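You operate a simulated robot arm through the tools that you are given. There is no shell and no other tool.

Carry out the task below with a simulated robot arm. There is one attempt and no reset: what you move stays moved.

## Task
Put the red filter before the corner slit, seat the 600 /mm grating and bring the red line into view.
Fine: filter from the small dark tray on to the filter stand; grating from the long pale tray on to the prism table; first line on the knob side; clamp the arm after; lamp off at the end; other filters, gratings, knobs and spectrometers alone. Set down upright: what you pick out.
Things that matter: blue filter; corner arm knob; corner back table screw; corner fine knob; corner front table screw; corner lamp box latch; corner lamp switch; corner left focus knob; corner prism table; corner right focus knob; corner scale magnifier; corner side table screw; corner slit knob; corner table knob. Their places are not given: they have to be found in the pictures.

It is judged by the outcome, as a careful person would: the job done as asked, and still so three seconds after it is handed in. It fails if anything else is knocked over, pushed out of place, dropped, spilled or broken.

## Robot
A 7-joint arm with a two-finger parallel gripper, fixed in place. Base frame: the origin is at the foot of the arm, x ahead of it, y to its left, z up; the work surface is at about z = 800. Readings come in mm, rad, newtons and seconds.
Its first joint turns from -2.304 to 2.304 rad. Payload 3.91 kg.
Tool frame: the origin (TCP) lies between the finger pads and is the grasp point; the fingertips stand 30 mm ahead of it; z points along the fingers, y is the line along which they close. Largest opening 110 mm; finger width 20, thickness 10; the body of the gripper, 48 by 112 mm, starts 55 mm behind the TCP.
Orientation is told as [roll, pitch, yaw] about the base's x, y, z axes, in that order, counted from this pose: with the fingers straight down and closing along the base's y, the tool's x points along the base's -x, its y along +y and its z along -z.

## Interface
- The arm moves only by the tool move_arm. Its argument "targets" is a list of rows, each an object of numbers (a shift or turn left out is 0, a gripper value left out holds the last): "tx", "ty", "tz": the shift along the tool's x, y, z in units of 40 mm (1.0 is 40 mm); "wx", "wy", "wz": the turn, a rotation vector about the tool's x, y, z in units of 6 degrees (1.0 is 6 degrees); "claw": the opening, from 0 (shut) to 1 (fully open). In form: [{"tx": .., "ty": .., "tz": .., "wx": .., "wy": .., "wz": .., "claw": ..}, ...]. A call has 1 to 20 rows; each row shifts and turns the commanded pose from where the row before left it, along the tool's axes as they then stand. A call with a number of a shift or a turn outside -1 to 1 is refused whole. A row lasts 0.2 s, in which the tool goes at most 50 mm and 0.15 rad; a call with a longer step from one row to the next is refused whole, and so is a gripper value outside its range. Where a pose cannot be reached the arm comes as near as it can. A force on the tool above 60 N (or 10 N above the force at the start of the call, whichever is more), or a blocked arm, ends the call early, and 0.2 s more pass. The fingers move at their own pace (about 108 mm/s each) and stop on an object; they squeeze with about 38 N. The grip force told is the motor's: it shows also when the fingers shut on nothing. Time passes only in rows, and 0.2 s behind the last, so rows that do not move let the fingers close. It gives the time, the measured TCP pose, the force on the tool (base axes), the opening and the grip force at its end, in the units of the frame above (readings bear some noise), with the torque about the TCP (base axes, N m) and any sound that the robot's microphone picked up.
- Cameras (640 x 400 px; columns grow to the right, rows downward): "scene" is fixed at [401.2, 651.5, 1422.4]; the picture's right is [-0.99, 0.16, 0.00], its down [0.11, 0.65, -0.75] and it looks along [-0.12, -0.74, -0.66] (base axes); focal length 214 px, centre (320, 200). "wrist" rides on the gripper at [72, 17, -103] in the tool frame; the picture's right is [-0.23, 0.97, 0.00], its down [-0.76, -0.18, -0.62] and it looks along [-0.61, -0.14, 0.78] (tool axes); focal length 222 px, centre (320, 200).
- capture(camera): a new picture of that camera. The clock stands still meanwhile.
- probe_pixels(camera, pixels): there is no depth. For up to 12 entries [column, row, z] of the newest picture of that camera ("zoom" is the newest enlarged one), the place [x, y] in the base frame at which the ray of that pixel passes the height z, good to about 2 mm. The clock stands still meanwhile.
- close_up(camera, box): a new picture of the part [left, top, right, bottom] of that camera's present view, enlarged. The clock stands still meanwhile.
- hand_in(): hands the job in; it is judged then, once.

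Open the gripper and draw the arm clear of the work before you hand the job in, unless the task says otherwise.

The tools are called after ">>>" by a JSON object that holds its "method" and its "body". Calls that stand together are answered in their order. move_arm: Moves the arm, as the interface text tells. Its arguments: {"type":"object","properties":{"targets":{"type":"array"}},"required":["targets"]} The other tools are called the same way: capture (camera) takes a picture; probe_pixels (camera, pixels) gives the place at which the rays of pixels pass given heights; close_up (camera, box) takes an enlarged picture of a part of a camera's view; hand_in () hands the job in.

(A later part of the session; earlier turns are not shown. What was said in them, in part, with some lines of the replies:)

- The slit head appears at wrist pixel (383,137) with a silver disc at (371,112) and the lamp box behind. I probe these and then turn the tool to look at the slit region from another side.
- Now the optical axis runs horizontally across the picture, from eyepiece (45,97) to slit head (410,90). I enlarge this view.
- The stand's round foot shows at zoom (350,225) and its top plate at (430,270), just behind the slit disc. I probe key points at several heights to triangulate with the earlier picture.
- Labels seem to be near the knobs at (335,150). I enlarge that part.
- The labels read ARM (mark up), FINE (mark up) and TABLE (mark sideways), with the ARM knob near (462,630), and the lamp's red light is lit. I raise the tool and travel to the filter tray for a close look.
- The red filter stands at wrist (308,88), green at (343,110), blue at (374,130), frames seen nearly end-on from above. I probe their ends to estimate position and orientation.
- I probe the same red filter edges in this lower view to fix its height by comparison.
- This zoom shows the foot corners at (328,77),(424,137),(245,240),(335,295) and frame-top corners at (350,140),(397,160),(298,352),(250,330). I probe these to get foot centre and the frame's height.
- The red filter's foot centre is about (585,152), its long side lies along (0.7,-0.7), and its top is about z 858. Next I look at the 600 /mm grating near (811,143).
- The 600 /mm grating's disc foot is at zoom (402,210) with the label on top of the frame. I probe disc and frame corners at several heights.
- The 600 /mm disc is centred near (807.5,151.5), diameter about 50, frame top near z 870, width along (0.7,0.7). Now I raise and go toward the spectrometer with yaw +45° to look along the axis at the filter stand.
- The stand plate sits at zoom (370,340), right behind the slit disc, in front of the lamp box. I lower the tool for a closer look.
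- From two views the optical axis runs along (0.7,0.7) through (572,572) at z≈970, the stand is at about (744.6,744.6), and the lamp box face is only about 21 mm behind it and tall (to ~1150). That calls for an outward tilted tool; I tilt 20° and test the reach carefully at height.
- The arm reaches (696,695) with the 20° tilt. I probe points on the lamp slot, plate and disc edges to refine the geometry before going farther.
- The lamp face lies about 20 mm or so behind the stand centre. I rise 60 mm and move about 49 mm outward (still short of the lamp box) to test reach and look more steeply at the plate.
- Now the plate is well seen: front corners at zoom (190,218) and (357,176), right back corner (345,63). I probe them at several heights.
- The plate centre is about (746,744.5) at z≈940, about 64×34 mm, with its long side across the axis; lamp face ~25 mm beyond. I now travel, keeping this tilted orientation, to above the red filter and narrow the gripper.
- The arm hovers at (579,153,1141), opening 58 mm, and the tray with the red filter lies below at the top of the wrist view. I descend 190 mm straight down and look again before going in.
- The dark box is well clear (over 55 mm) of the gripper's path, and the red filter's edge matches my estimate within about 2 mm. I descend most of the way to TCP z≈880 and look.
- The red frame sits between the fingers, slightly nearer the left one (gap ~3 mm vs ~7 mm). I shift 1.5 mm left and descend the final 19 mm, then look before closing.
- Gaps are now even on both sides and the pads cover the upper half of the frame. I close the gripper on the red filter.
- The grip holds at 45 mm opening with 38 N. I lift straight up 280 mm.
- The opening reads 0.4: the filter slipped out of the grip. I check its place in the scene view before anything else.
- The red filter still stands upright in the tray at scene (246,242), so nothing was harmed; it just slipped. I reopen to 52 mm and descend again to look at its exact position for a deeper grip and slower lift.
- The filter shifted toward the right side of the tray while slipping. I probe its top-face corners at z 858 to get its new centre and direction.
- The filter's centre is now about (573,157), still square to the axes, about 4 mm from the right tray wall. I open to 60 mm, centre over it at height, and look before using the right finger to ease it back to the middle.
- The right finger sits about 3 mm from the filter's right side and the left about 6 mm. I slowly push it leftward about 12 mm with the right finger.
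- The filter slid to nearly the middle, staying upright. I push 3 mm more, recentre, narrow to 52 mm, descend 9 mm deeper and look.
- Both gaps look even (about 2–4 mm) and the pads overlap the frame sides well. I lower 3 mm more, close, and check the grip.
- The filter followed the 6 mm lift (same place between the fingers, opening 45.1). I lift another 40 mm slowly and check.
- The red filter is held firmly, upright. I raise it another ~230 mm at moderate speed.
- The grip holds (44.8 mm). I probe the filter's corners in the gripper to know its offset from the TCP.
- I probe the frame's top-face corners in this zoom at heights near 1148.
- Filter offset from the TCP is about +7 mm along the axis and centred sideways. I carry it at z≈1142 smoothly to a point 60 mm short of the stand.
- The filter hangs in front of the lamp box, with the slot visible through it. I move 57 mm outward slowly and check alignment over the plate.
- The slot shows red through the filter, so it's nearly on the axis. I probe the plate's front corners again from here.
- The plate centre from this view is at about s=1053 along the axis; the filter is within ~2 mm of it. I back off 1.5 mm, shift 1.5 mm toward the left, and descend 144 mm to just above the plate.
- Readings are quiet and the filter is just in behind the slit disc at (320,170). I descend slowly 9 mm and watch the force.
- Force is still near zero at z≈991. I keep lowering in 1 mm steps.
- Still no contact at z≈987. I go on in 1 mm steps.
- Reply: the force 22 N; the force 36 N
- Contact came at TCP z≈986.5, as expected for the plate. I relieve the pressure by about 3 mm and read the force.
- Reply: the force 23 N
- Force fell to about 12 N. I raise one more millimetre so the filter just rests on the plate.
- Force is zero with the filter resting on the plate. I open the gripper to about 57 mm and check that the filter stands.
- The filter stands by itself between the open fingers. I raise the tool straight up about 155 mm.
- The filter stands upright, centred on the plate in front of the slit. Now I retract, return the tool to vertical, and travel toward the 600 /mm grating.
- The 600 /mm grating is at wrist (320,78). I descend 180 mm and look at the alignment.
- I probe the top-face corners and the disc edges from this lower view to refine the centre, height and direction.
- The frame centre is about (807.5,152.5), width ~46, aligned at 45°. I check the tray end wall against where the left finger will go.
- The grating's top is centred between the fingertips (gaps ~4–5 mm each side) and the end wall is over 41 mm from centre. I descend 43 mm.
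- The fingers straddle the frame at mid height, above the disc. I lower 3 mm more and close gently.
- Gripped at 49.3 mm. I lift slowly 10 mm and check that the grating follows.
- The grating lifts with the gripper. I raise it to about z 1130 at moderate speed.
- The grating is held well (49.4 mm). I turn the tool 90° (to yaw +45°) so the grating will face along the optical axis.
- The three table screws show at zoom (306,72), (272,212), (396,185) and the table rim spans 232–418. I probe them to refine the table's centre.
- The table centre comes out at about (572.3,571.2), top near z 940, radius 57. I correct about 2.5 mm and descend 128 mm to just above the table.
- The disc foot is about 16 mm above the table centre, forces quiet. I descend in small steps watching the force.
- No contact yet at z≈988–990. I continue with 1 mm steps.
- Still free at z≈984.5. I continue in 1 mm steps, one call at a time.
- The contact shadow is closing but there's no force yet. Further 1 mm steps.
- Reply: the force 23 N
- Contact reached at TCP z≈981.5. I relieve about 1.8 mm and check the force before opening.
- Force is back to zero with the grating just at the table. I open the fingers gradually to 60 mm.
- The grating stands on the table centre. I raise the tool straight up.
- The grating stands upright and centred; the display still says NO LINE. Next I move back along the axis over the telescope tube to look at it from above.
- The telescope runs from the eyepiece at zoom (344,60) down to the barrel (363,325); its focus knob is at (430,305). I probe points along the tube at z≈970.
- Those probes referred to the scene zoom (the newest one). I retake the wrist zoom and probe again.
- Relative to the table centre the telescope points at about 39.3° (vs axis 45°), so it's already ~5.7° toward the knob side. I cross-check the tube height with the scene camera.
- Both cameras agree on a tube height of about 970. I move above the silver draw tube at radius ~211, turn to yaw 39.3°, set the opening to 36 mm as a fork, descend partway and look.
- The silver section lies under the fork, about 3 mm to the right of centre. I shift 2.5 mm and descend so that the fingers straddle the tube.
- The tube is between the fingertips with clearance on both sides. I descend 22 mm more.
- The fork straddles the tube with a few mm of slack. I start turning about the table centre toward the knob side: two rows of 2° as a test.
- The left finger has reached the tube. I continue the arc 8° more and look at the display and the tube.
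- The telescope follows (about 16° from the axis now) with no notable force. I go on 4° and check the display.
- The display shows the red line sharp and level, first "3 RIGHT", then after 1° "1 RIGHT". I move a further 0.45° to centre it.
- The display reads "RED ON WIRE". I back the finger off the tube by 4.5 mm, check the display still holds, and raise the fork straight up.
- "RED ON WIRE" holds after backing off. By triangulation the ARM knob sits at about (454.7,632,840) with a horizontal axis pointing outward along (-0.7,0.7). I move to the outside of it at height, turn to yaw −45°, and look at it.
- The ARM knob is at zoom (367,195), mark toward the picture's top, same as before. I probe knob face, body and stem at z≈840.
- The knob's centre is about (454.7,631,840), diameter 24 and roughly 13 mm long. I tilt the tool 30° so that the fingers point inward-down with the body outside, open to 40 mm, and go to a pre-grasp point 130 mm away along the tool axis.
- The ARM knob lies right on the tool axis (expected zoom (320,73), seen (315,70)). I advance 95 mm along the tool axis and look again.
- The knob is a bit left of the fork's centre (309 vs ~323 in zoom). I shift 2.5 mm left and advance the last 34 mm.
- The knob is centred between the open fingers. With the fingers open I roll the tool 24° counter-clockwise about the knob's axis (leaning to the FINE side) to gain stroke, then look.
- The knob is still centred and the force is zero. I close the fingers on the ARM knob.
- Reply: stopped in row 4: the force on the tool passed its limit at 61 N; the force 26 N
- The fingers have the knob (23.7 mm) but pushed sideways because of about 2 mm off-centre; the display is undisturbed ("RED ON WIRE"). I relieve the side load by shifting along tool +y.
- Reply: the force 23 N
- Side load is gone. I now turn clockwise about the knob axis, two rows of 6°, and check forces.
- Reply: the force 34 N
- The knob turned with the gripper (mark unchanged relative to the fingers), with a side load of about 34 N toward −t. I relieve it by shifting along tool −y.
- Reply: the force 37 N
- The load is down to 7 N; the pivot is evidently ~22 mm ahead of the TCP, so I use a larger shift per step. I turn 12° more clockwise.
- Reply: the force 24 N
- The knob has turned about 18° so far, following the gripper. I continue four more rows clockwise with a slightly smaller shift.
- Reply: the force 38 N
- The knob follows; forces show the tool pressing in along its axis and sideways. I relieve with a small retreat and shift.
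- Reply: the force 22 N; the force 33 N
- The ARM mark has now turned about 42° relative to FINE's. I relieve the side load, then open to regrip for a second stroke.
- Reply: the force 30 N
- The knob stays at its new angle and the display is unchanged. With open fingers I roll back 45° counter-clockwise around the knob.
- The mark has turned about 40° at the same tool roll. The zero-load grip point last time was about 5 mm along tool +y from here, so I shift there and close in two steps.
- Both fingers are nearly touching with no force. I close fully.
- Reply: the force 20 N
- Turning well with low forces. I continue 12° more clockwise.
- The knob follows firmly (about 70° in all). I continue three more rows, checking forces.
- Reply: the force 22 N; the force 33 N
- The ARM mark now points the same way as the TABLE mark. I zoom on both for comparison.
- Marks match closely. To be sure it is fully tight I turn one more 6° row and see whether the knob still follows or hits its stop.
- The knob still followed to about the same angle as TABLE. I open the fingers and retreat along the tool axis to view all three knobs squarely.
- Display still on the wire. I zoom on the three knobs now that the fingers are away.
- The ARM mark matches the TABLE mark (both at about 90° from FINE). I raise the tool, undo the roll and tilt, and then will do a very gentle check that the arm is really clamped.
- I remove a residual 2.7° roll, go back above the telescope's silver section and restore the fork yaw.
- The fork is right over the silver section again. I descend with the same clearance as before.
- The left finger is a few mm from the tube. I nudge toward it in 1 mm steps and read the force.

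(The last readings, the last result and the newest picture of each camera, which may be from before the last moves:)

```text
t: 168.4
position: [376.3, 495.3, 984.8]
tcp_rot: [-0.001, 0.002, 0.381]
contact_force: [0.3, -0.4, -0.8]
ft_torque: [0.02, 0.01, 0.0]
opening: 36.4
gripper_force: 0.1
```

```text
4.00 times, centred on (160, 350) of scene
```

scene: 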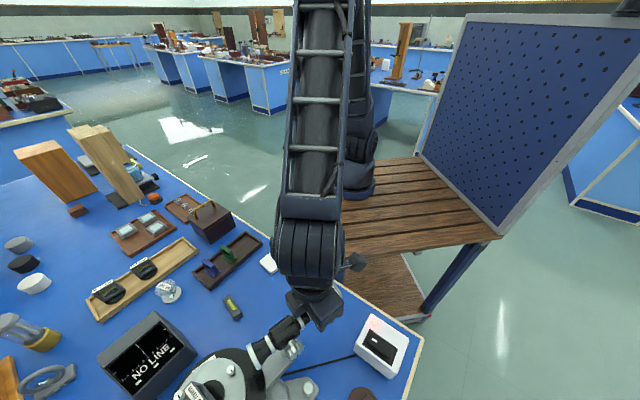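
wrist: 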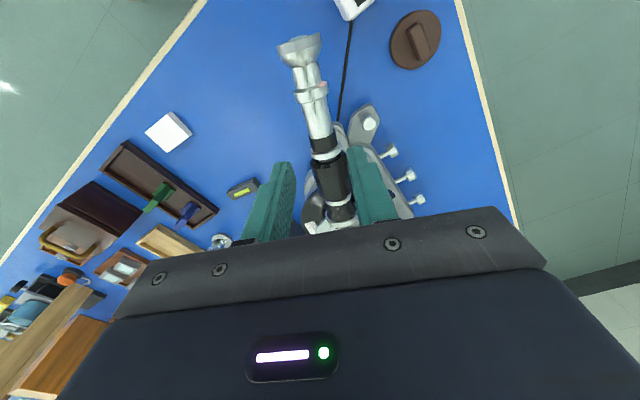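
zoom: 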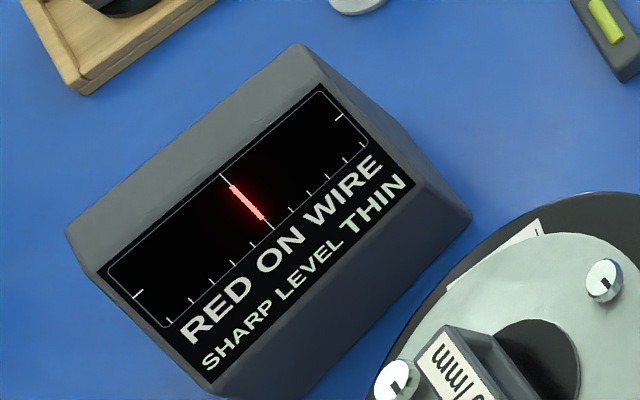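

>>> {"method": "move_arm", "body": {"targets": [{"ty": 0.02}, {}]}}

>>> {"method": "move_arm", "body": {"targets": [{"ty": 0.015}, {}]}}

>>> {"method": "close_up", "body": {"camera": "scene", "box": [80, 300, 240, 400]}}

```text
t: 169.0
position: [377.8, 496.3, 985.1]
tcp_rot: [0.0, 0.001, 0.381]
contact_force: [1.6, -2.6, -0.9]
ft_torque: [-0.01, -0.02, 0.04]
opening: 38.1
gripper_force: 1.8
```

```text
t: 169.6
position: [376.9, 497.4, 984.7]
tcp_rot: [-0.002, 0.002, 0.379]
contact_force: [3.3, -2.6, 0.0]
ft_torque: [-0.02, -0.09, 0.1]
opening: 38.2
gripper_force: 2.1
```

```text
4.00 times, centred on (160, 350) of scene
```

zoom: 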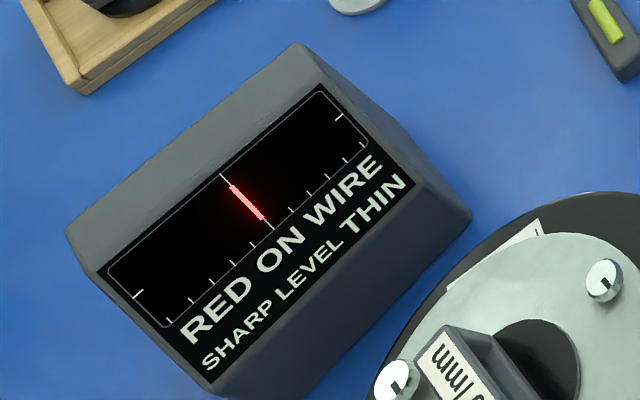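

The tube now resists: the finger is pushed open to 38.2 mm at 3–4 N while the line stays on the wire, so the arm is clamped (before, it moved freely at under 1 N). I back off and raise.

>>> {"method": "move_arm", "body": {"targets": [{"ty": -0.06}, {"ty": -0.06}, {"ty": -0.03}, {}, {"tz": -0.2}, {"tz": -0.4}, {"tz": -0.6}, {"tz": -0.8}, {"tz": -0.8}, {}]}}

>>> {"method": "close_up", "body": {"camera": "scene", "box": [80, 300, 240, 400]}}

>>> {"method": "capture", "body": {"camera": "wrist"}}

```text
t: 171.8
position: [378.7, 492.4, 1095.5]
tcp_rot: [0.0, 0.002, 0.382]
contact_force: [0.3, -0.9, 0.2]
ft_torque: [-0.05, -0.01, -0.04]
opening: 36.2
gripper_force: 0.0
```

```text
4.00 times, centred on (160, 350) of scene
```

zoom: 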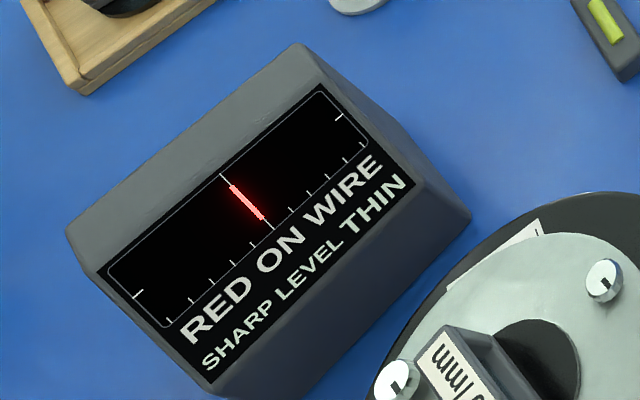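

```text
taken
```

wrist: 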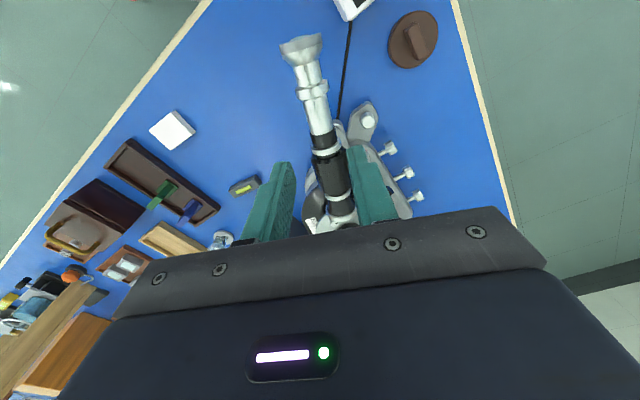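

Line still on the wire. Now I go to the lamp switch box near (240,523) and look at the rocker from above.

>>> {"method": "move_arm", "body": {"targets": [{"tx": 0.755, "ty": 0.55}, {"tx": 0.755, "ty": 0.55}, {"tx": 0.755, "ty": 0.55}, {"tz": 0.5}, {}]}}

>>> {"method": "capture", "body": {"camera": "wrist"}}

>>> {"method": "close_up", "body": {"camera": "wrist", "box": [230, 10, 400, 130]}}

>>> {"method": "close_up", "body": {"camera": "scene", "box": [340, 300, 430, 390]}}

```text
t: 173.0
position: [268.0, 519.7, 1077.1]
tcp_rot: [0.002, 0.003, 0.383]
contact_force: [1.0, 0.2, -0.1]
ft_torque: [0.0, 0.01, -0.01]
opening: 36.2
gripper_force: 0.0
```

```text
taken
```

wrist: 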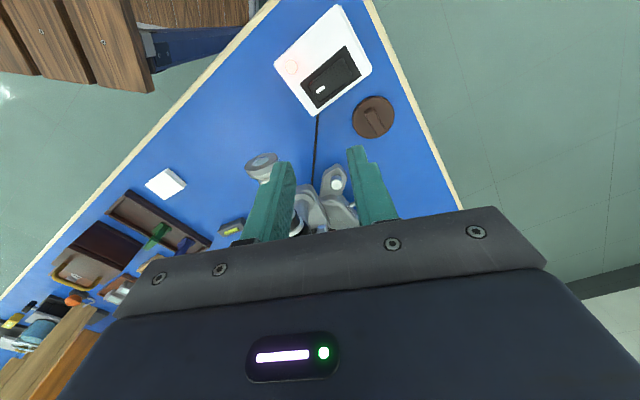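

```text
3.33 times, centred on (315, 70) of wrist
```

zoom: 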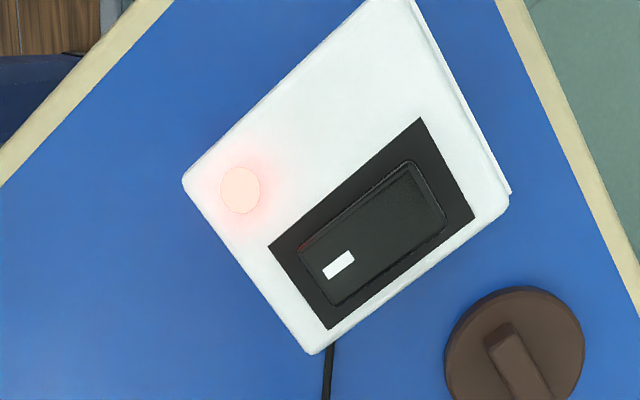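

```text
4.44 times, centred on (385, 345) of scene
```

zoom: 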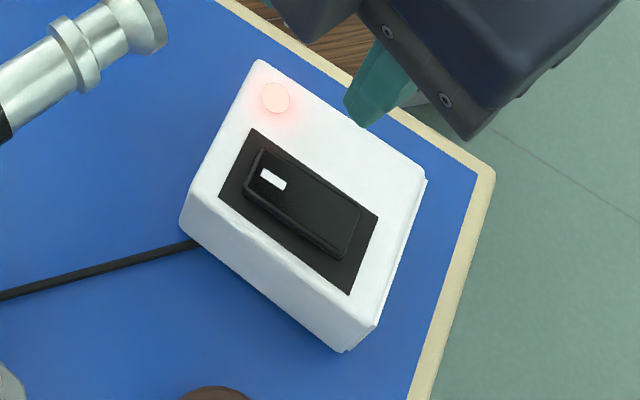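

I zoom further on the rocker from both cameras to see which end is raised.

>>> {"method": "close_up", "body": {"camera": "scene", "box": [380, 325, 425, 362]}}

>>> {"method": "close_up", "body": {"camera": "scene", "box": [355, 320, 405, 362]}}

>>> {"method": "close_up", "body": {"camera": "wrist", "box": [295, 40, 370, 115]}}

```text
10.81 times, centred on (402, 344) of scene
```

zoom: 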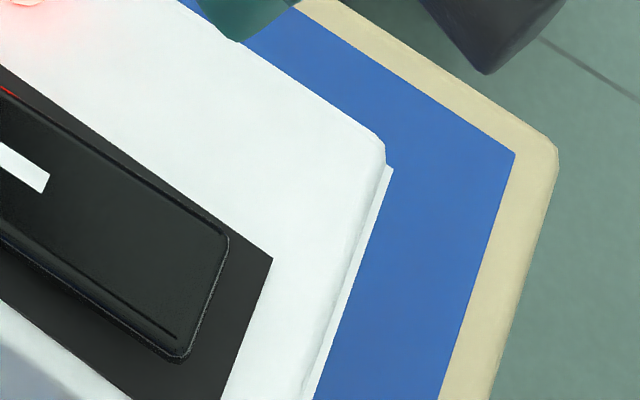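

```text
9.52 times, centred on (380, 341) of scene
```

zoom: 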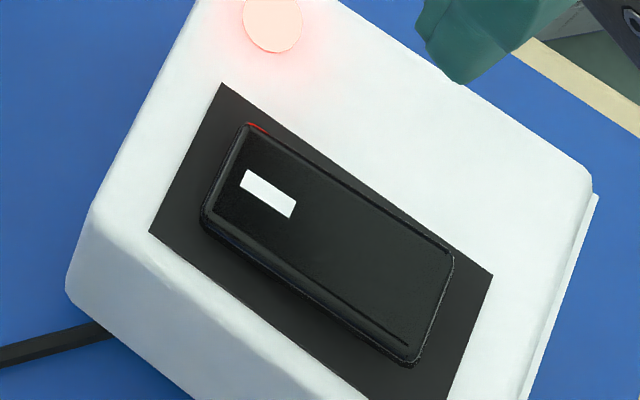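

```text
5.33 times, centred on (332, 78) of wrist
```

zoom: 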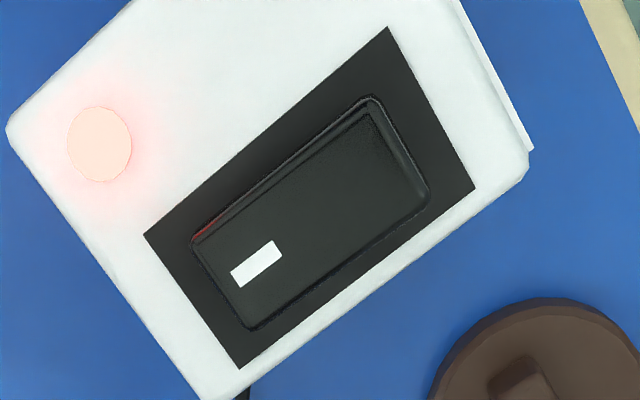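

I probe rocker, mark and box corners to get positions in the base frame.

>>> {"method": "probe_pixels", "body": {"camera": "zoom", "pixels": [[255, 263, 845], [222, 280, 845], [398, 150, 845], [370, 98, 845], [430, 190, 845], [192, 240, 845], [250, 328, 845], [8, 130, 840], [207, 398, 840], [528, 165, 840], [310, 210, 845], [98, 145, 843]]}}

>>> {"method": "probe_pixels", "body": {"camera": "scene", "pixels": [[374.5, 340.4, 845], [374.5, 340.4, 855], [389, 353, 845], [389, 353, 855], [363, 343, 800], [357, 352, 800]]}}

```text
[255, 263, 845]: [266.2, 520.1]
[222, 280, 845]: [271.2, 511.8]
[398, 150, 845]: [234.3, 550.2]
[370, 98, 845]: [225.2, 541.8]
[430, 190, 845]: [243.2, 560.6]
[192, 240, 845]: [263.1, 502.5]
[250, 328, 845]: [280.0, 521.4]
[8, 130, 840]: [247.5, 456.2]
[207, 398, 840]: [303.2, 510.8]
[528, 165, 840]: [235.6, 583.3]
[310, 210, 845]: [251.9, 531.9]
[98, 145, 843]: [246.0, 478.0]
```

```text
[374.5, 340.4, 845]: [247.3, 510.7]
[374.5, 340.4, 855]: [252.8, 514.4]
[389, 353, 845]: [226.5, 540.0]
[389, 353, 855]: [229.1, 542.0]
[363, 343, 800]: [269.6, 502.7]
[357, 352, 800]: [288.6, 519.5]
```

Mark and rocker triangulate to a top near z 868. I compare the heights of both ends using matched corners in the two cameras.

>>> {"method": "probe_pixels", "body": {"camera": "scene", "pixels": [[394.2, 347.1, 860], [394.2, 347.1, 870], [389.7, 358.3, 860], [389.7, 358.3, 870], [372.1, 333.1, 860], [372.1, 333.1, 870], [367.7, 343.9, 860], [367.7, 343.9, 870]]}}

>>> {"method": "close_up", "body": {"camera": "wrist", "box": [295, 40, 370, 115]}}

>>> {"method": "probe_pixels", "body": {"camera": "zoom", "pixels": [[370, 98, 860], [370, 98, 870], [430, 192, 860], [430, 192, 870], [192, 238, 860], [192, 238, 870], [250, 330, 860], [250, 330, 870]]}}

```text
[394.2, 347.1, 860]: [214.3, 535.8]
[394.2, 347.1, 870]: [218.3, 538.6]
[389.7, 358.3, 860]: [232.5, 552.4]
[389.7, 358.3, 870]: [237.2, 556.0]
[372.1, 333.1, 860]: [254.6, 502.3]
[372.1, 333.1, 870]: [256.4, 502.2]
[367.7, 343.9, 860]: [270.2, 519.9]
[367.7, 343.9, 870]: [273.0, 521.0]
```

```text
5.33 times, centred on (332, 78) of wrist
```

zoom: 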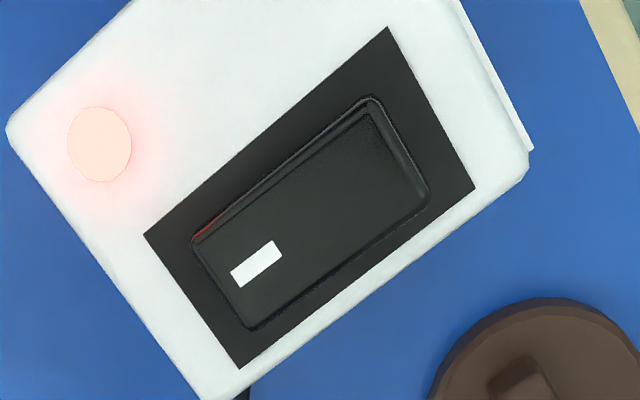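

```text
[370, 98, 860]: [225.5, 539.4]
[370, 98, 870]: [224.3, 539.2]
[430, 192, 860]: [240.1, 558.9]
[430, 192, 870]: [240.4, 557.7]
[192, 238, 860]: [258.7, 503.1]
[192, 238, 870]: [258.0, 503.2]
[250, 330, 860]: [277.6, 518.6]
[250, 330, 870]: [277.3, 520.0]
```

I take larger zooms of the rocker's near side in the scene view to compare the exposed side height at each end.

>>> {"method": "close_up", "body": {"camera": "scene", "box": [362, 330, 382, 350]}}

>>> {"method": "close_up", "body": {"camera": "scene", "box": [380, 342, 400, 362]}}

>>> {"method": "close_up", "body": {"camera": "scene", "box": [362, 328, 402, 364]}}

```text
16.00 times, centred on (372, 340) of scene
```

zoom: 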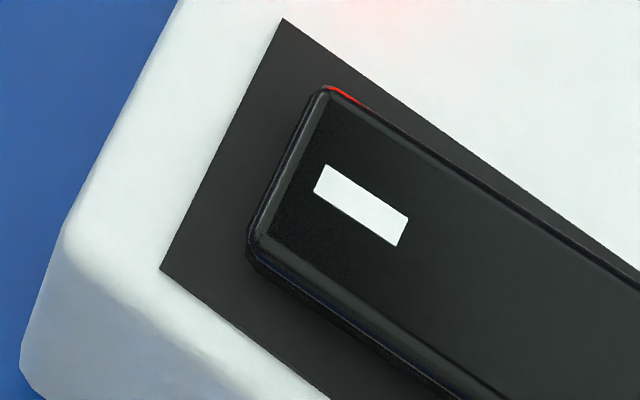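

```text
16.00 times, centred on (390, 352) of scene
```

zoom: 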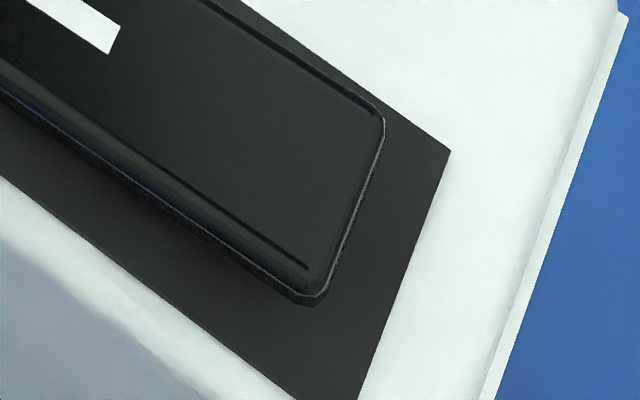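

```text
11.11 times, centred on (382, 346) of scene
```

zoom: 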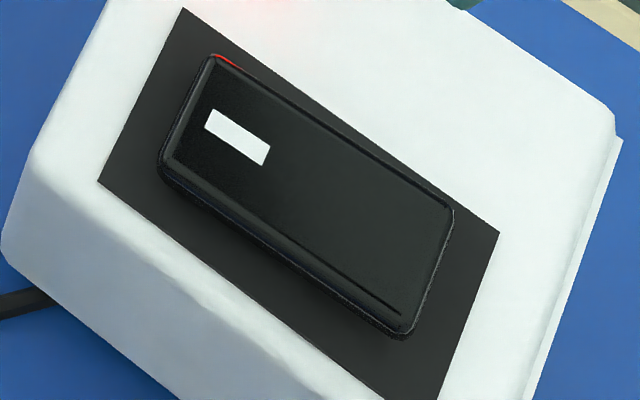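

The side band is thicker at the mark end (about 25 px vs 10 px), so the mark end is raised and must be pressed. I turn to yaw −45° (to keep the gripper body clear of the eyepiece), close the fingers, and move above the mark end.

>>> {"method": "move_arm", "body": {"targets": [{"wz": 1, "claw": 0}, {"wz": 1}, {"wz": 1}, {"wz": 1}, {"wz": 1}, {"wz": 1}, {"wz": 1}, {"wz": 1}, {"wz": 1}, {"wz": 1}, {"wz": 1}, {"wz": 0.15}, {}, {}]}}

>>> {"method": "capture", "body": {"camera": "wrist"}}

>>> {"method": "close_up", "body": {"camera": "wrist", "box": [220, 60, 420, 210]}}

```text
t: 176.0
position: [270.2, 519.0, 1076.9]
tcp_rot: [-0.004, 0.002, -0.788]
contact_force: [0.1, -0.1, -0.5]
ft_torque: [0.01, 0.01, -0.02]
opening: 0.0
gripper_force: 37.3
```

```text
taken
```

wrist: 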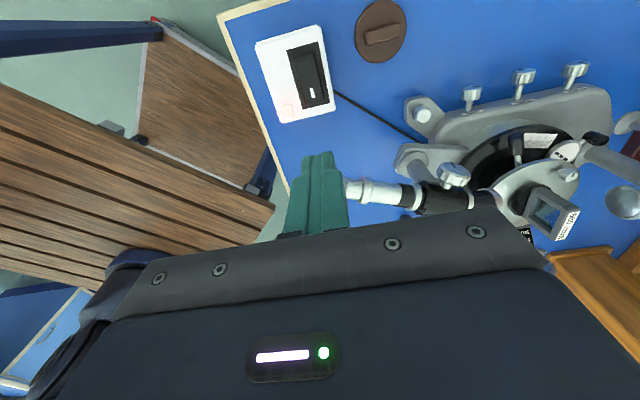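

```text
2.67 times, centred on (320, 135) of wrist
```

zoom: 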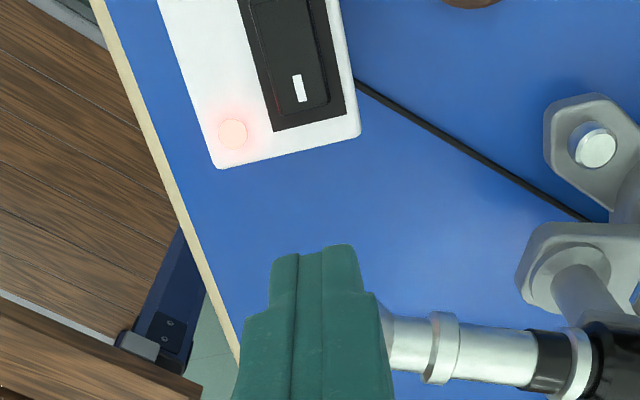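

I probe the mark and the rocker ends from this view at z≈868–872.

>>> {"method": "probe_pixels", "body": {"camera": "zoom", "pixels": [[299, 88, 868], [299, 88, 874], [279, 112, 868], [328, 103, 868], [299, 75, 868], [275, 130, 864], [345, 112, 864], [220, 167, 864], [358, 135, 864], [304, 108, 868]]}}

>>> {"method": "close_up", "body": {"camera": "wrist", "box": [280, 20, 360, 125]}}

```text
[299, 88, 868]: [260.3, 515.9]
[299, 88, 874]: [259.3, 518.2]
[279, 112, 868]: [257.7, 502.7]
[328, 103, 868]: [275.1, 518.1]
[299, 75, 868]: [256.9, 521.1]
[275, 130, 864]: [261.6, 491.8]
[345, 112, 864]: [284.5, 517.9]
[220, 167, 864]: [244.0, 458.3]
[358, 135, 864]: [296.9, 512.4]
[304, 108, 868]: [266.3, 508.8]
```

```text
3.81 times, centred on (320, 72) of wrist
```

zoom: 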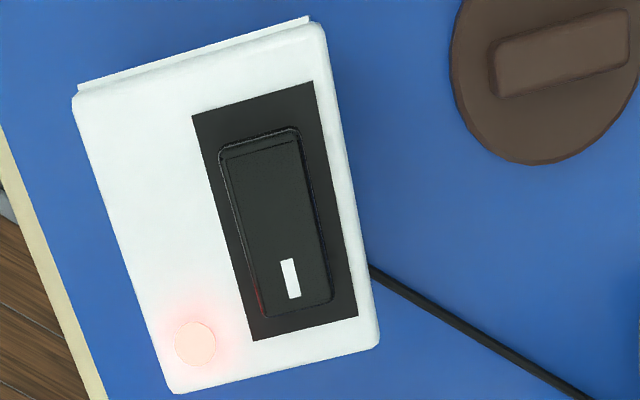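

The mark end's midpoint is about (266.4,510.4), so I aim 7 mm inside it at (261.6,515.5). I shift there and descend to about 25 mm above the rocker.

>>> {"method": "move_arm", "body": {"targets": [{"tx": 0.064, "ty": -0.198}, {"tz": 0.8}, {"tz": 0.8}, {"tz": 0.8}, {"tz": 0.8}, {"tz": 0.5}, {}, {}]}}

>>> {"method": "capture", "body": {"camera": "wrist"}}

>>> {"method": "close_up", "body": {"camera": "wrist", "box": [250, 80, 390, 210]}}

>>> {"method": "close_up", "body": {"camera": "scene", "box": [310, 250, 430, 390]}}

```text
t: 177.8
position: [262.0, 517.3, 927.5]
tcp_rot: [-0.002, 0.0, -0.787]
contact_force: [-0.8, -0.2, -0.5]
ft_torque: [-0.01, 0.01, 0.01]
opening: 0.2
gripper_force: 37.6
```

```text
taken
```

wrist: 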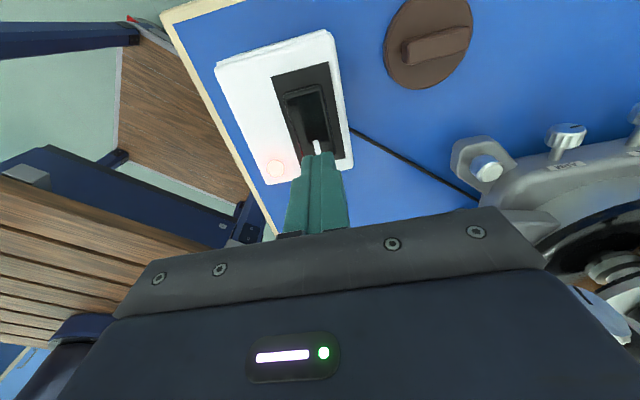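

```text
3.08 times, centred on (320, 145) of wrist
```

zoom: 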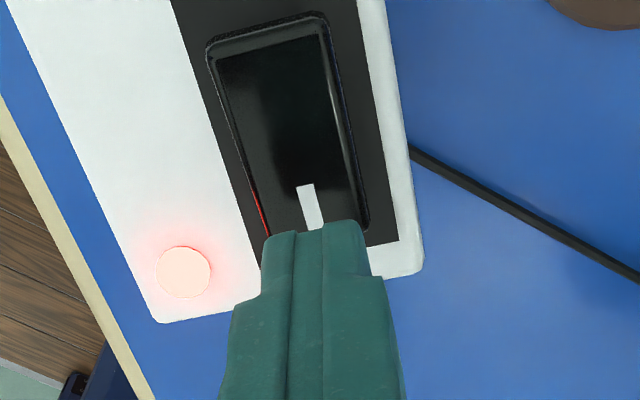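

```text
2.86 times, centred on (370, 320) of scene
```

zoom: 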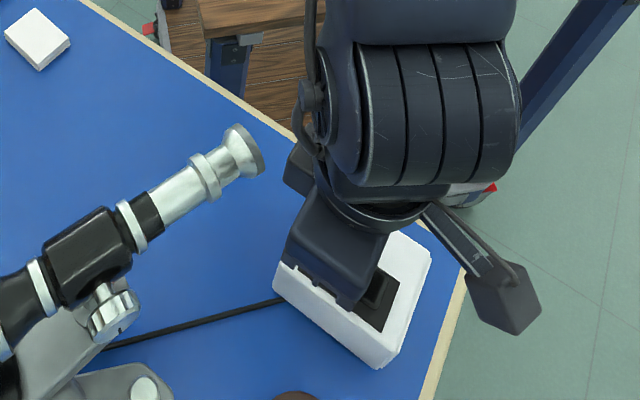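

The closed fingertips are right above the mark end. I shift 3 mm toward the end and descend in small steps, watching force and sound.

>>> {"method": "move_arm", "body": {"targets": [{"tx": -0.08}, {"tz": 0.25}, {"tz": 0.2}, {}]}}

>>> {"method": "move_arm", "body": {"targets": [{"tz": 0.05}, {"tz": 0.05}, {}]}}

>>> {"method": "close_up", "body": {"camera": "wrist", "box": [250, 80, 390, 210]}}

```text
t: 178.8
position: [264.5, 513.1, 911.9]
tcp_rot: [0.002, 0.002, -0.786]
contact_force: [-1.8, -5.2, 32.3]
ft_torque: [0.06, 0.27, 0.03]
opening: 0.1
gripper_force: 38.2
```

```text
t: 179.2
position: [264.1, 513.0, 912.0]
tcp_rot: [0.002, 0.004, -0.787]
contact_force: [-2.1, -8.2, 17.9]
ft_torque: [-0.13, 0.21, 0.1]
opening: 0.0
gripper_force: 37.9
stopped in row 1: the force on the tool passed its limit at 68 N (the readings are from after the stop); the commanded pose is now the measured one
```

```text
3.08 times, centred on (320, 145) of wrist
```

zoom: 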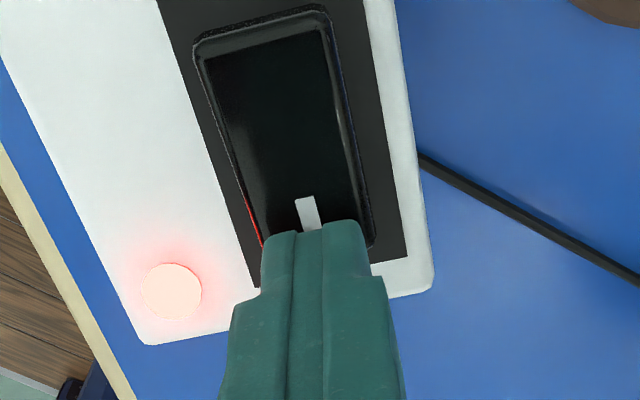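

Contact came at tip height ≈882 and rose past the limit with no switching; the light is still on. I back off and look at the rocker again.

>>> {"method": "move_arm", "body": {"targets": [{"tz": -0.3}, {"tz": -0.8}, {"tz": -0.8}, {}]}}

>>> {"method": "capture", "body": {"camera": "wrist"}}

>>> {"method": "close_up", "body": {"camera": "wrist", "box": [260, 40, 380, 150]}}

>>> {"method": "close_up", "body": {"camera": "scene", "box": [340, 310, 430, 390]}}

```text
t: 180.2
position: [265.0, 513.6, 990.3]
tcp_rot: [0.002, 0.003, -0.788]
contact_force: [0.1, -0.7, -0.2]
ft_torque: [-0.02, -0.03, -0.01]
opening: 0.0
gripper_force: 37.0
```

```text
taken
```

wrist: 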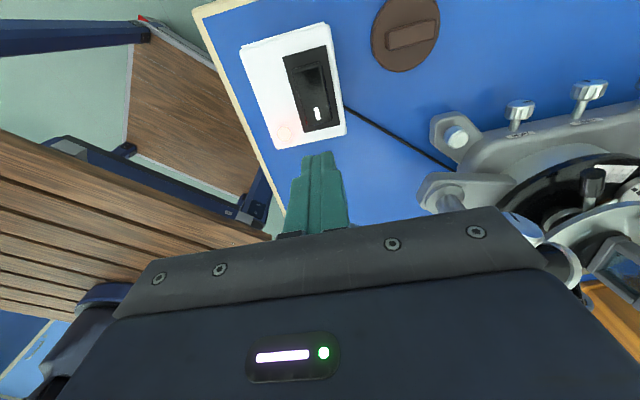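

```text
3.64 times, centred on (320, 95) of wrist
```

zoom: 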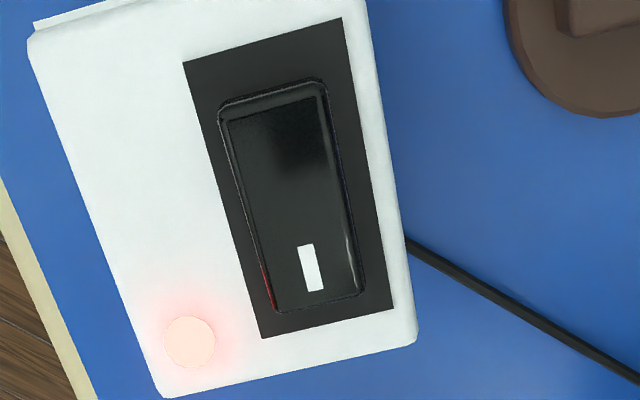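

```text
5.00 times, centred on (385, 350) of scene
```

zoom: 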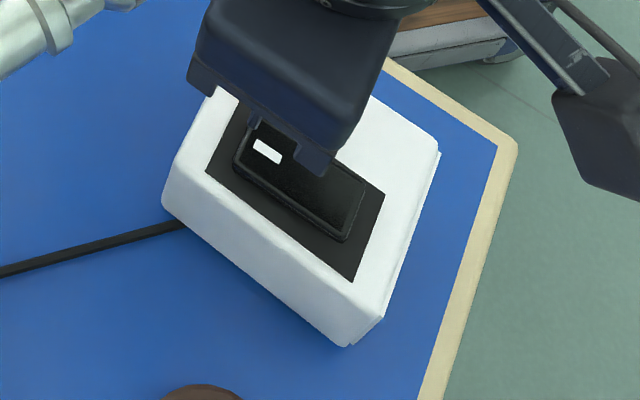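

The rocker looks unchanged, so the mark end must be the pressed ("on") end; the far end should be pressed instead. I probe the rocker's corners from here at z≈885.

>>> {"method": "close_up", "body": {"camera": "wrist", "box": [260, 40, 380, 150]}}

>>> {"method": "probe_pixels", "body": {"camera": "zoom", "pixels": [[218, 108, 885], [326, 83, 885], [275, 313, 880], [363, 293, 880], [272, 95, 885], [318, 303, 880], [310, 267, 880], [278, 130, 885], [185, 62, 870], [340, 18, 870], [262, 338, 870], [395, 305, 870]]}}

```text
3.64 times, centred on (320, 95) of wrist
```

zoom: 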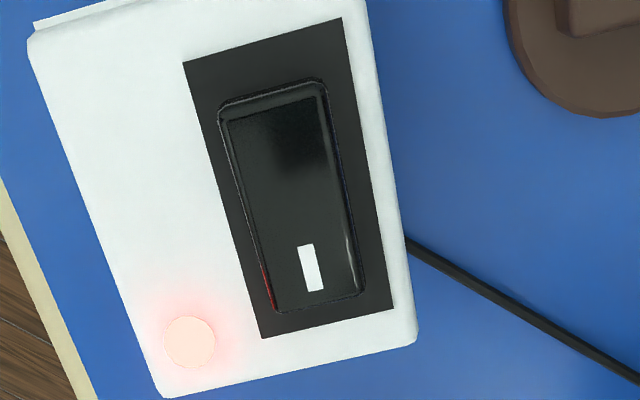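

```text
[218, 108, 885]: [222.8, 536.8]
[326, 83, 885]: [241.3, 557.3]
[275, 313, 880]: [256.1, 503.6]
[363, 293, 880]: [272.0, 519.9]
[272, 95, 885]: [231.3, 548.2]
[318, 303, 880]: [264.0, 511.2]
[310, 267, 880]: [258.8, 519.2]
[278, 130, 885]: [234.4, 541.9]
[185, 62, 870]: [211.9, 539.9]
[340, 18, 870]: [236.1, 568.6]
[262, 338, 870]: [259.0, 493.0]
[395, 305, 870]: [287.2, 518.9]
```

The far end's midpoint is about (232,547). I move to (237,541), 8 mm inside it, and descend to just above.

>>> {"method": "move_arm", "body": {"targets": [{"tx": 0.487}, {"tx": 0.487}, {}, {"tz": 0.6}, {"tz": 0.6}, {"tz": 0.25}, {}, {}]}}

>>> {"method": "capture", "body": {"camera": "wrist"}}

>>> {"method": "close_up", "body": {"camera": "wrist", "box": [250, 80, 390, 210]}}

```text
t: 182.0
position: [237.6, 543.0, 929.8]
tcp_rot: [0.003, 0.003, -0.788]
contact_force: [-0.4, 0.3, 0.1]
ft_torque: [0.0, 0.02, 0.02]
opening: 0.0
gripper_force: 38.4
```

```text
taken
```

wrist: 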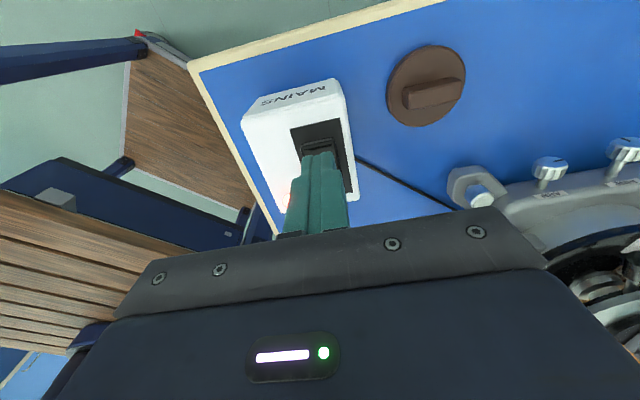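

```text
3.08 times, centred on (320, 145) of wrist
```

zoom: 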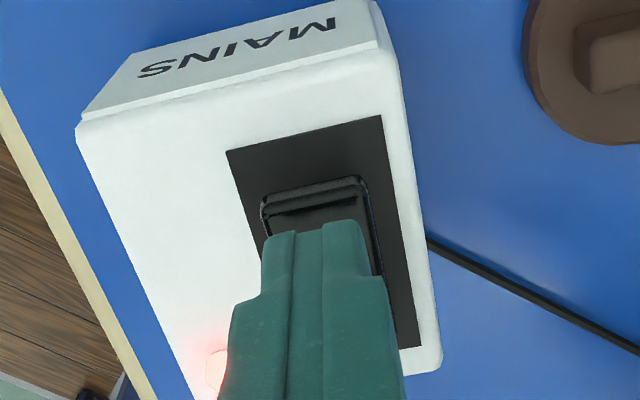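

The tips are over the far end of the MAINS rocker. I press down in small steps, watching the force.

>>> {"method": "move_arm", "body": {"targets": [{"tz": 0.1}, {"tz": 0.1}, {"tz": 0.05}, {}]}}

>>> {"method": "move_arm", "body": {"targets": [{"tz": 0.04}, {"tz": 0.04}, {}]}}

>>> {"method": "close_up", "body": {"camera": "wrist", "box": [250, 80, 390, 210]}}

```text
t: 183.0
position: [235.9, 540.9, 918.8]
tcp_rot: [0.001, 0.005, -0.788]
contact_force: [1.2, 0.5, -0.1]
ft_torque: [-0.02, 0.0, 0.02]
opening: 0.0
gripper_force: 37.8
```

```text
t: 183.8
position: [237.2, 541.2, 916.3]
tcp_rot: [0.002, 0.001, -0.788]
contact_force: [-0.3, 0.3, 0.0]
ft_torque: [-0.01, 0.04, -0.02]
opening: 0.0
gripper_force: 37.5
```

```text
3.08 times, centred on (320, 145) of wrist
```

zoom: 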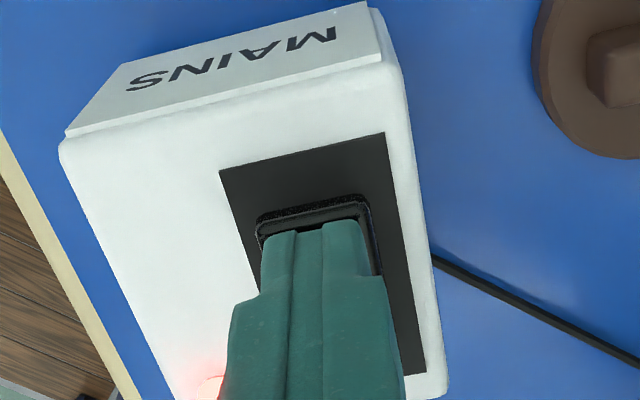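

No contact yet at tip z≈886. I continue in 2 mm steps.

>>> {"method": "move_arm", "body": {"targets": [{"tz": 0.05}, {"tz": 0.05}, {}]}}

>>> {"method": "move_arm", "body": {"targets": [{"tz": 0.05}, {}]}}

>>> {"method": "move_arm", "body": {"targets": [{"tz": 0.05}, {}]}}

>>> {"method": "close_up", "body": {"camera": "wrist", "box": [250, 80, 390, 210]}}

```text
t: 184.6
position: [236.2, 542.0, 912.6]
tcp_rot: [0.003, 0.004, -0.787]
contact_force: [-1.9, 2.2, 21.6]
ft_torque: [-0.09, -0.02, 0.12]
opening: 0.0
gripper_force: 37.8
```

```text
t: 185.2
position: [235.9, 541.9, 914.5]
tcp_rot: [0.004, 0.006, -0.787]
contact_force: [-2.3, -1.6, 9.4]
ft_torque: [-0.11, 0.03, 0.02]
opening: 0.0
gripper_force: 37.3
stopped in row 2: the force on the tool passed its limit at 62 N (the readings are from after the stop); the commanded pose is now the measured one
```

```text
t: 185.9
position: [237.2, 543.4, 913.8]
tcp_rot: [0.009, 0.009, -0.787]
contact_force: [-0.6, 0.0, 9.0]
ft_torque: [-0.09, -0.02, -0.01]
opening: 0.0
gripper_force: 38.1
stopped in row 2: the force on the tool passed its limit at 62 N (the readings are from after the stop); the commanded pose is now the measured one
```

```text
3.08 times, centred on (320, 145) of wrist
```

zoom: 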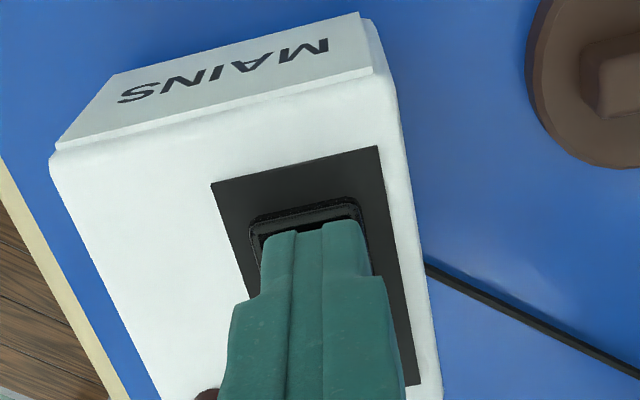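

The red glow at the lower left has turned dark, which suggests that the switch flipped. I lift the tool and check the indicator, the lamp and the display.

>>> {"method": "move_arm", "body": {"targets": [{"tz": -0.2}, {"tz": -0.6}, {"tz": -0.8}, {"tz": -0.8}, {"tz": -0.8}, {}]}}

>>> {"method": "capture", "body": {"camera": "wrist"}}

>>> {"method": "capture", "body": {"camera": "scene"}}

>>> {"method": "close_up", "body": {"camera": "scene", "box": [80, 300, 240, 400]}}

>>> {"method": "close_up", "body": {"camera": "wrist", "box": [220, 20, 380, 150]}}

```text
t: 187.3
position: [236.8, 541.6, 1041.4]
tcp_rot: [0.006, 0.006, -0.788]
contact_force: [1.0, -0.3, -0.3]
ft_torque: [0.04, 0.03, -0.01]
opening: 0.0
gripper_force: 37.8
```

```text
taken
```

wrist: 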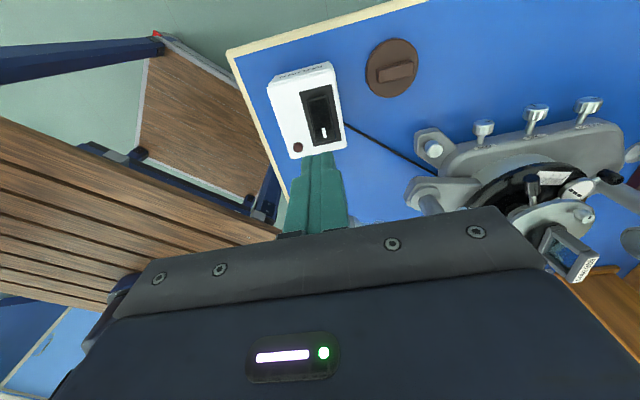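

```text
taken
```

scene: 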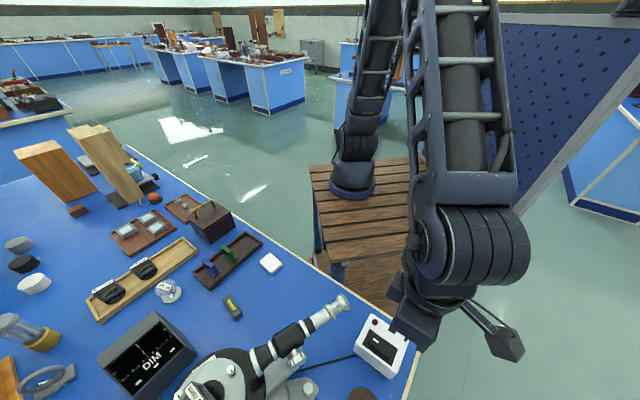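

```text
4.00 times, centred on (160, 350) of scene
```

zoom: 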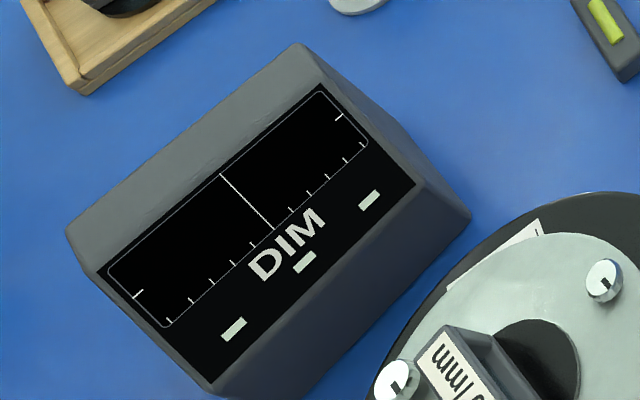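

```text
3.08 times, centred on (300, 85) of wrist
```

zoom: 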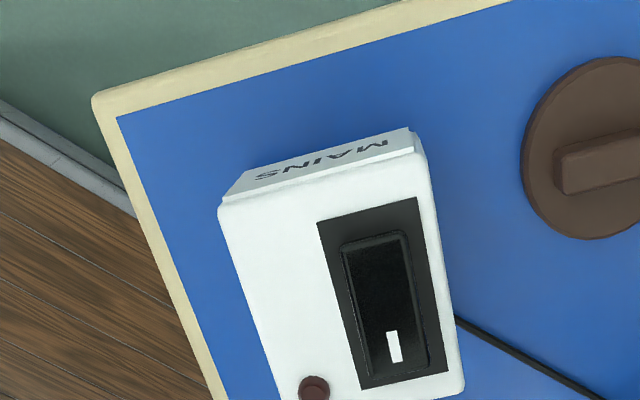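

The indicator is dark and the display reads "DIM", so the lamp is off. I open the gripper, raise well clear, turn to yaw 0 and make a final visual check.

>>> {"method": "move_arm", "body": {"targets": [{"tz": -1}, {"tz": -1}, {"tz": -1}, {"tz": -1}, {"claw": 1}, {"wz": -1}, {"wz": -1}, {"wz": -1}, {"wz": -1}, {"wz": -1}, {"wz": -1}, {"wz": -1}, {"wz": -0.52}, {}]}}

>>> {"method": "move_arm", "body": {"targets": [{"tx": -1}, {"tx": -1}, {"tx": -1}, {"tx": -1}, {"tx": -1}, {"tx": -1}, {"tx": -1}, {"tx": -0.8, "ty": 0.5}, {"ty": 0.8}, {}]}}

>>> {"method": "capture", "body": {"camera": "wrist"}}

>>> {"method": "close_up", "body": {"camera": "wrist", "box": [240, 0, 480, 180]}}

```text
t: 190.3
position: [235.0, 541.0, 1201.0]
tcp_rot: [0.011, -0.001, 0.003]
contact_force: [-0.1, 0.6, 0.0]
ft_torque: [0.02, 0.02, 0.0]
opening: 109.8
gripper_force: 0.1
```

```text
t: 192.5
position: [550.4, 591.3, 1199.2]
tcp_rot: [0.012, 0.001, 0.001]
contact_force: [0.4, -1.1, 0.3]
ft_torque: [0.02, -0.03, 0.0]
opening: 110.0
gripper_force: 0.1
```

```text
taken
```

wrist: 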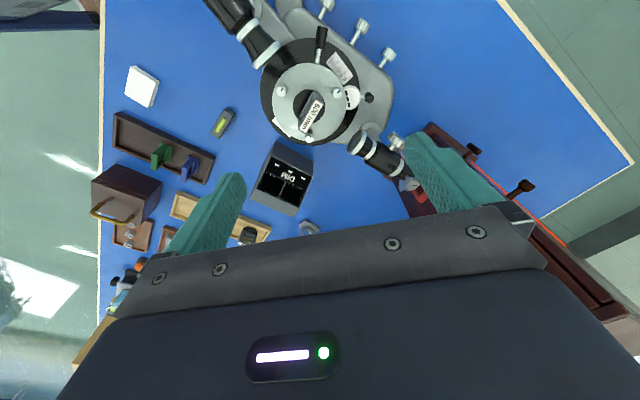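

```text
2.22 times, centred on (360, 90) of wrist
```

zoom: 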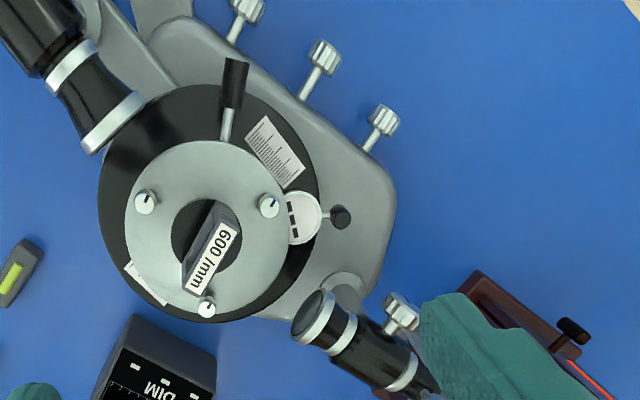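

The grating stands centred. A faint orange line shows at the lamp box's side slot; I move a little farther to check the lamp and filter.

>>> {"method": "move_arm", "body": {"targets": [{"tx": -1}, {"tx": -0.8}, {"ty": 0.5}, {}, {}]}}

>>> {"method": "capture", "body": {"camera": "wrist"}}

>>> {"method": "close_up", "body": {"camera": "wrist", "box": [300, 60, 460, 200]}}

>>> {"method": "close_up", "body": {"camera": "scene", "box": [80, 300, 240, 400]}}

```text
t: 193.7
position: [621.4, 613.7, 1201.5]
tcp_rot: [0.011, 0.0, 0.0]
contact_force: [0.3, -0.1, -0.4]
ft_torque: [0.0, 0.01, 0.01]
opening: 109.9
gripper_force: 0.1
```

```text
taken
```

wrist: 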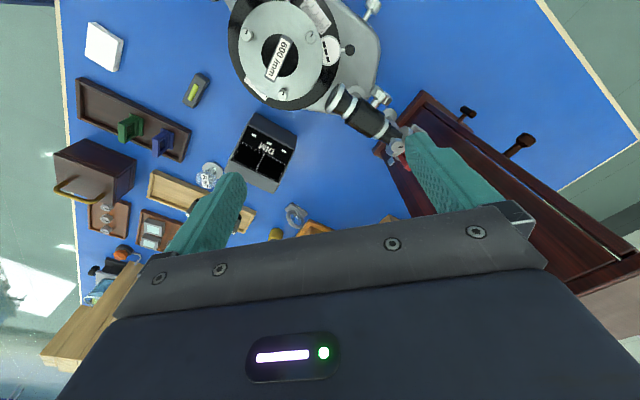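

```text
2.86 times, centred on (380, 130) of wrist
```

zoom: 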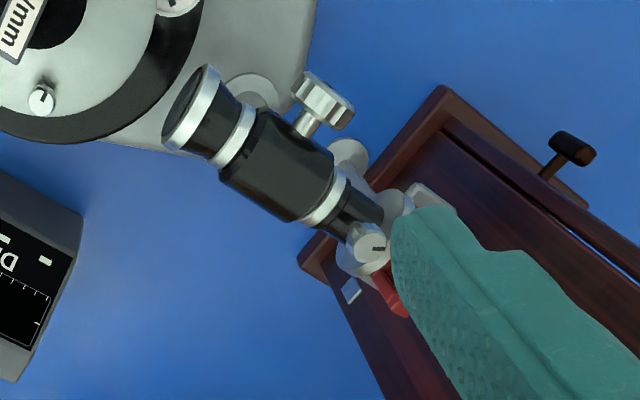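

```text
4.00 times, centred on (160, 350) of scene
```

zoom: 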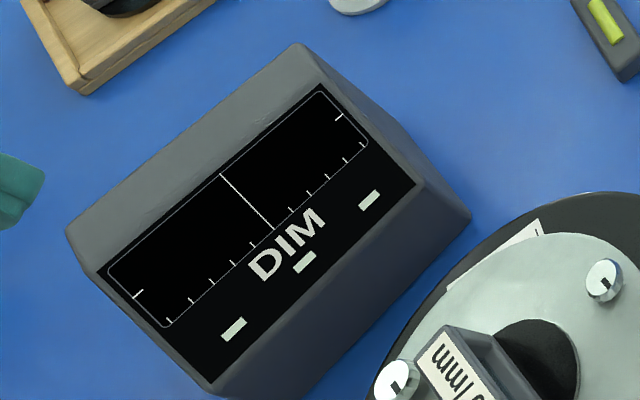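

The lamp is fully dark now, the red filter and grating stand in place. I return the arm to about its starting pose, high and clear, gripper open.

>>> {"method": "move_arm", "body": {"targets": [{"tx": 0.9, "ty": -0.4}, {"tx": 0.9, "ty": -0.4}, {"tx": 0.9, "ty": -0.4}, {"tx": 0.9, "ty": -0.4}, {"tx": 0.9, "ty": -0.4}, {"tx": 0.9, "ty": -0.4}, {"tx": 0.9, "ty": -0.4}, {"tx": 0.9, "ty": -0.4}, {"claw": 1}, {}, {}]}}

>>> {"method": "capture", "body": {"camera": "scene"}}

>>> {"method": "capture", "body": {"camera": "wrist"}}

>>> {"method": "close_up", "body": {"camera": "scene", "box": [80, 180, 280, 305]}}

```text
t: 196.1
position: [334.9, 484.2, 1200.6]
tcp_rot: [0.01, 0.0, 0.0]
contact_force: [-0.8, 0.8, -0.6]
ft_torque: [0.01, -0.01, 0.03]
opening: 109.9
gripper_force: 0.1
```

```text
taken
```

scene: 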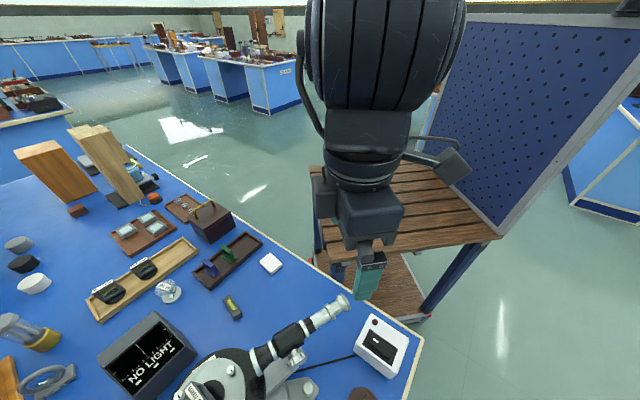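

```text
taken
```

wrist: 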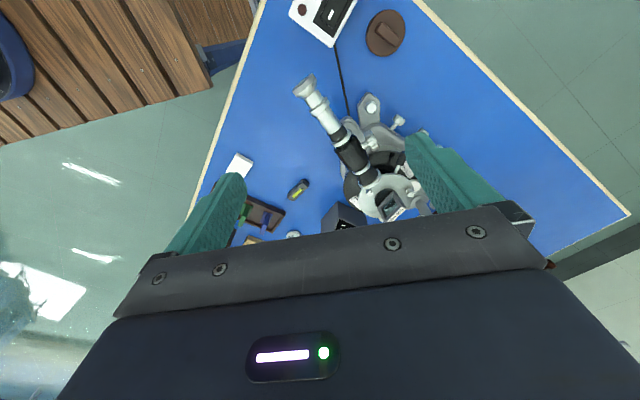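

```text
3.20 times, centred on (180, 242) of scene
```

zoom: 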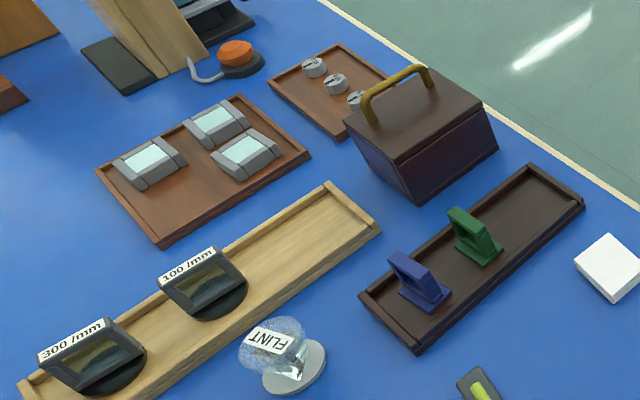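

The display now reads "NO LIGHT" with the lamp cold. The other filters and gratings stand untouched, and the filter, grating and clamped arm are in place. The arm is clear and the gripper open, so I hand in the job.

>>> {"method": "hand_in", "body": {}}

```text
The job is handed in.
```

The job is done and handed in. The result was not shown to me.

- **Red filter:** it stands upright on the filter stand, between the lamp box and the corner slit. My first grip slipped, and the filter slid about 11 mm in its tray without falling over. I then nudged it back and picked it up properly.
- **600 /mm grating:** it stands upright on the prism table, centred between the three screws and facing along the optical axis.
- **Red line:** I turned the telescope to the knob side until the display read "RED ON WIRE".
- **Arm clamp:** I turned the ARM knob until its mark matched the TABLE knob's. In a gentle push the arm resisted and the line stayed on the wire.
- **Lamp:** it is off. The switch indicator is dark and the display reads "NO LIGHT". I first pressed the wrong end of the rocker switch, which did nothing; pressing the other end turned the lamp off.

In the last pictures the other filters and gratings looked undisturbed. I did not move the TABLE, FINE, focus or slit knobs. The gripper is open and the arm is well clear.
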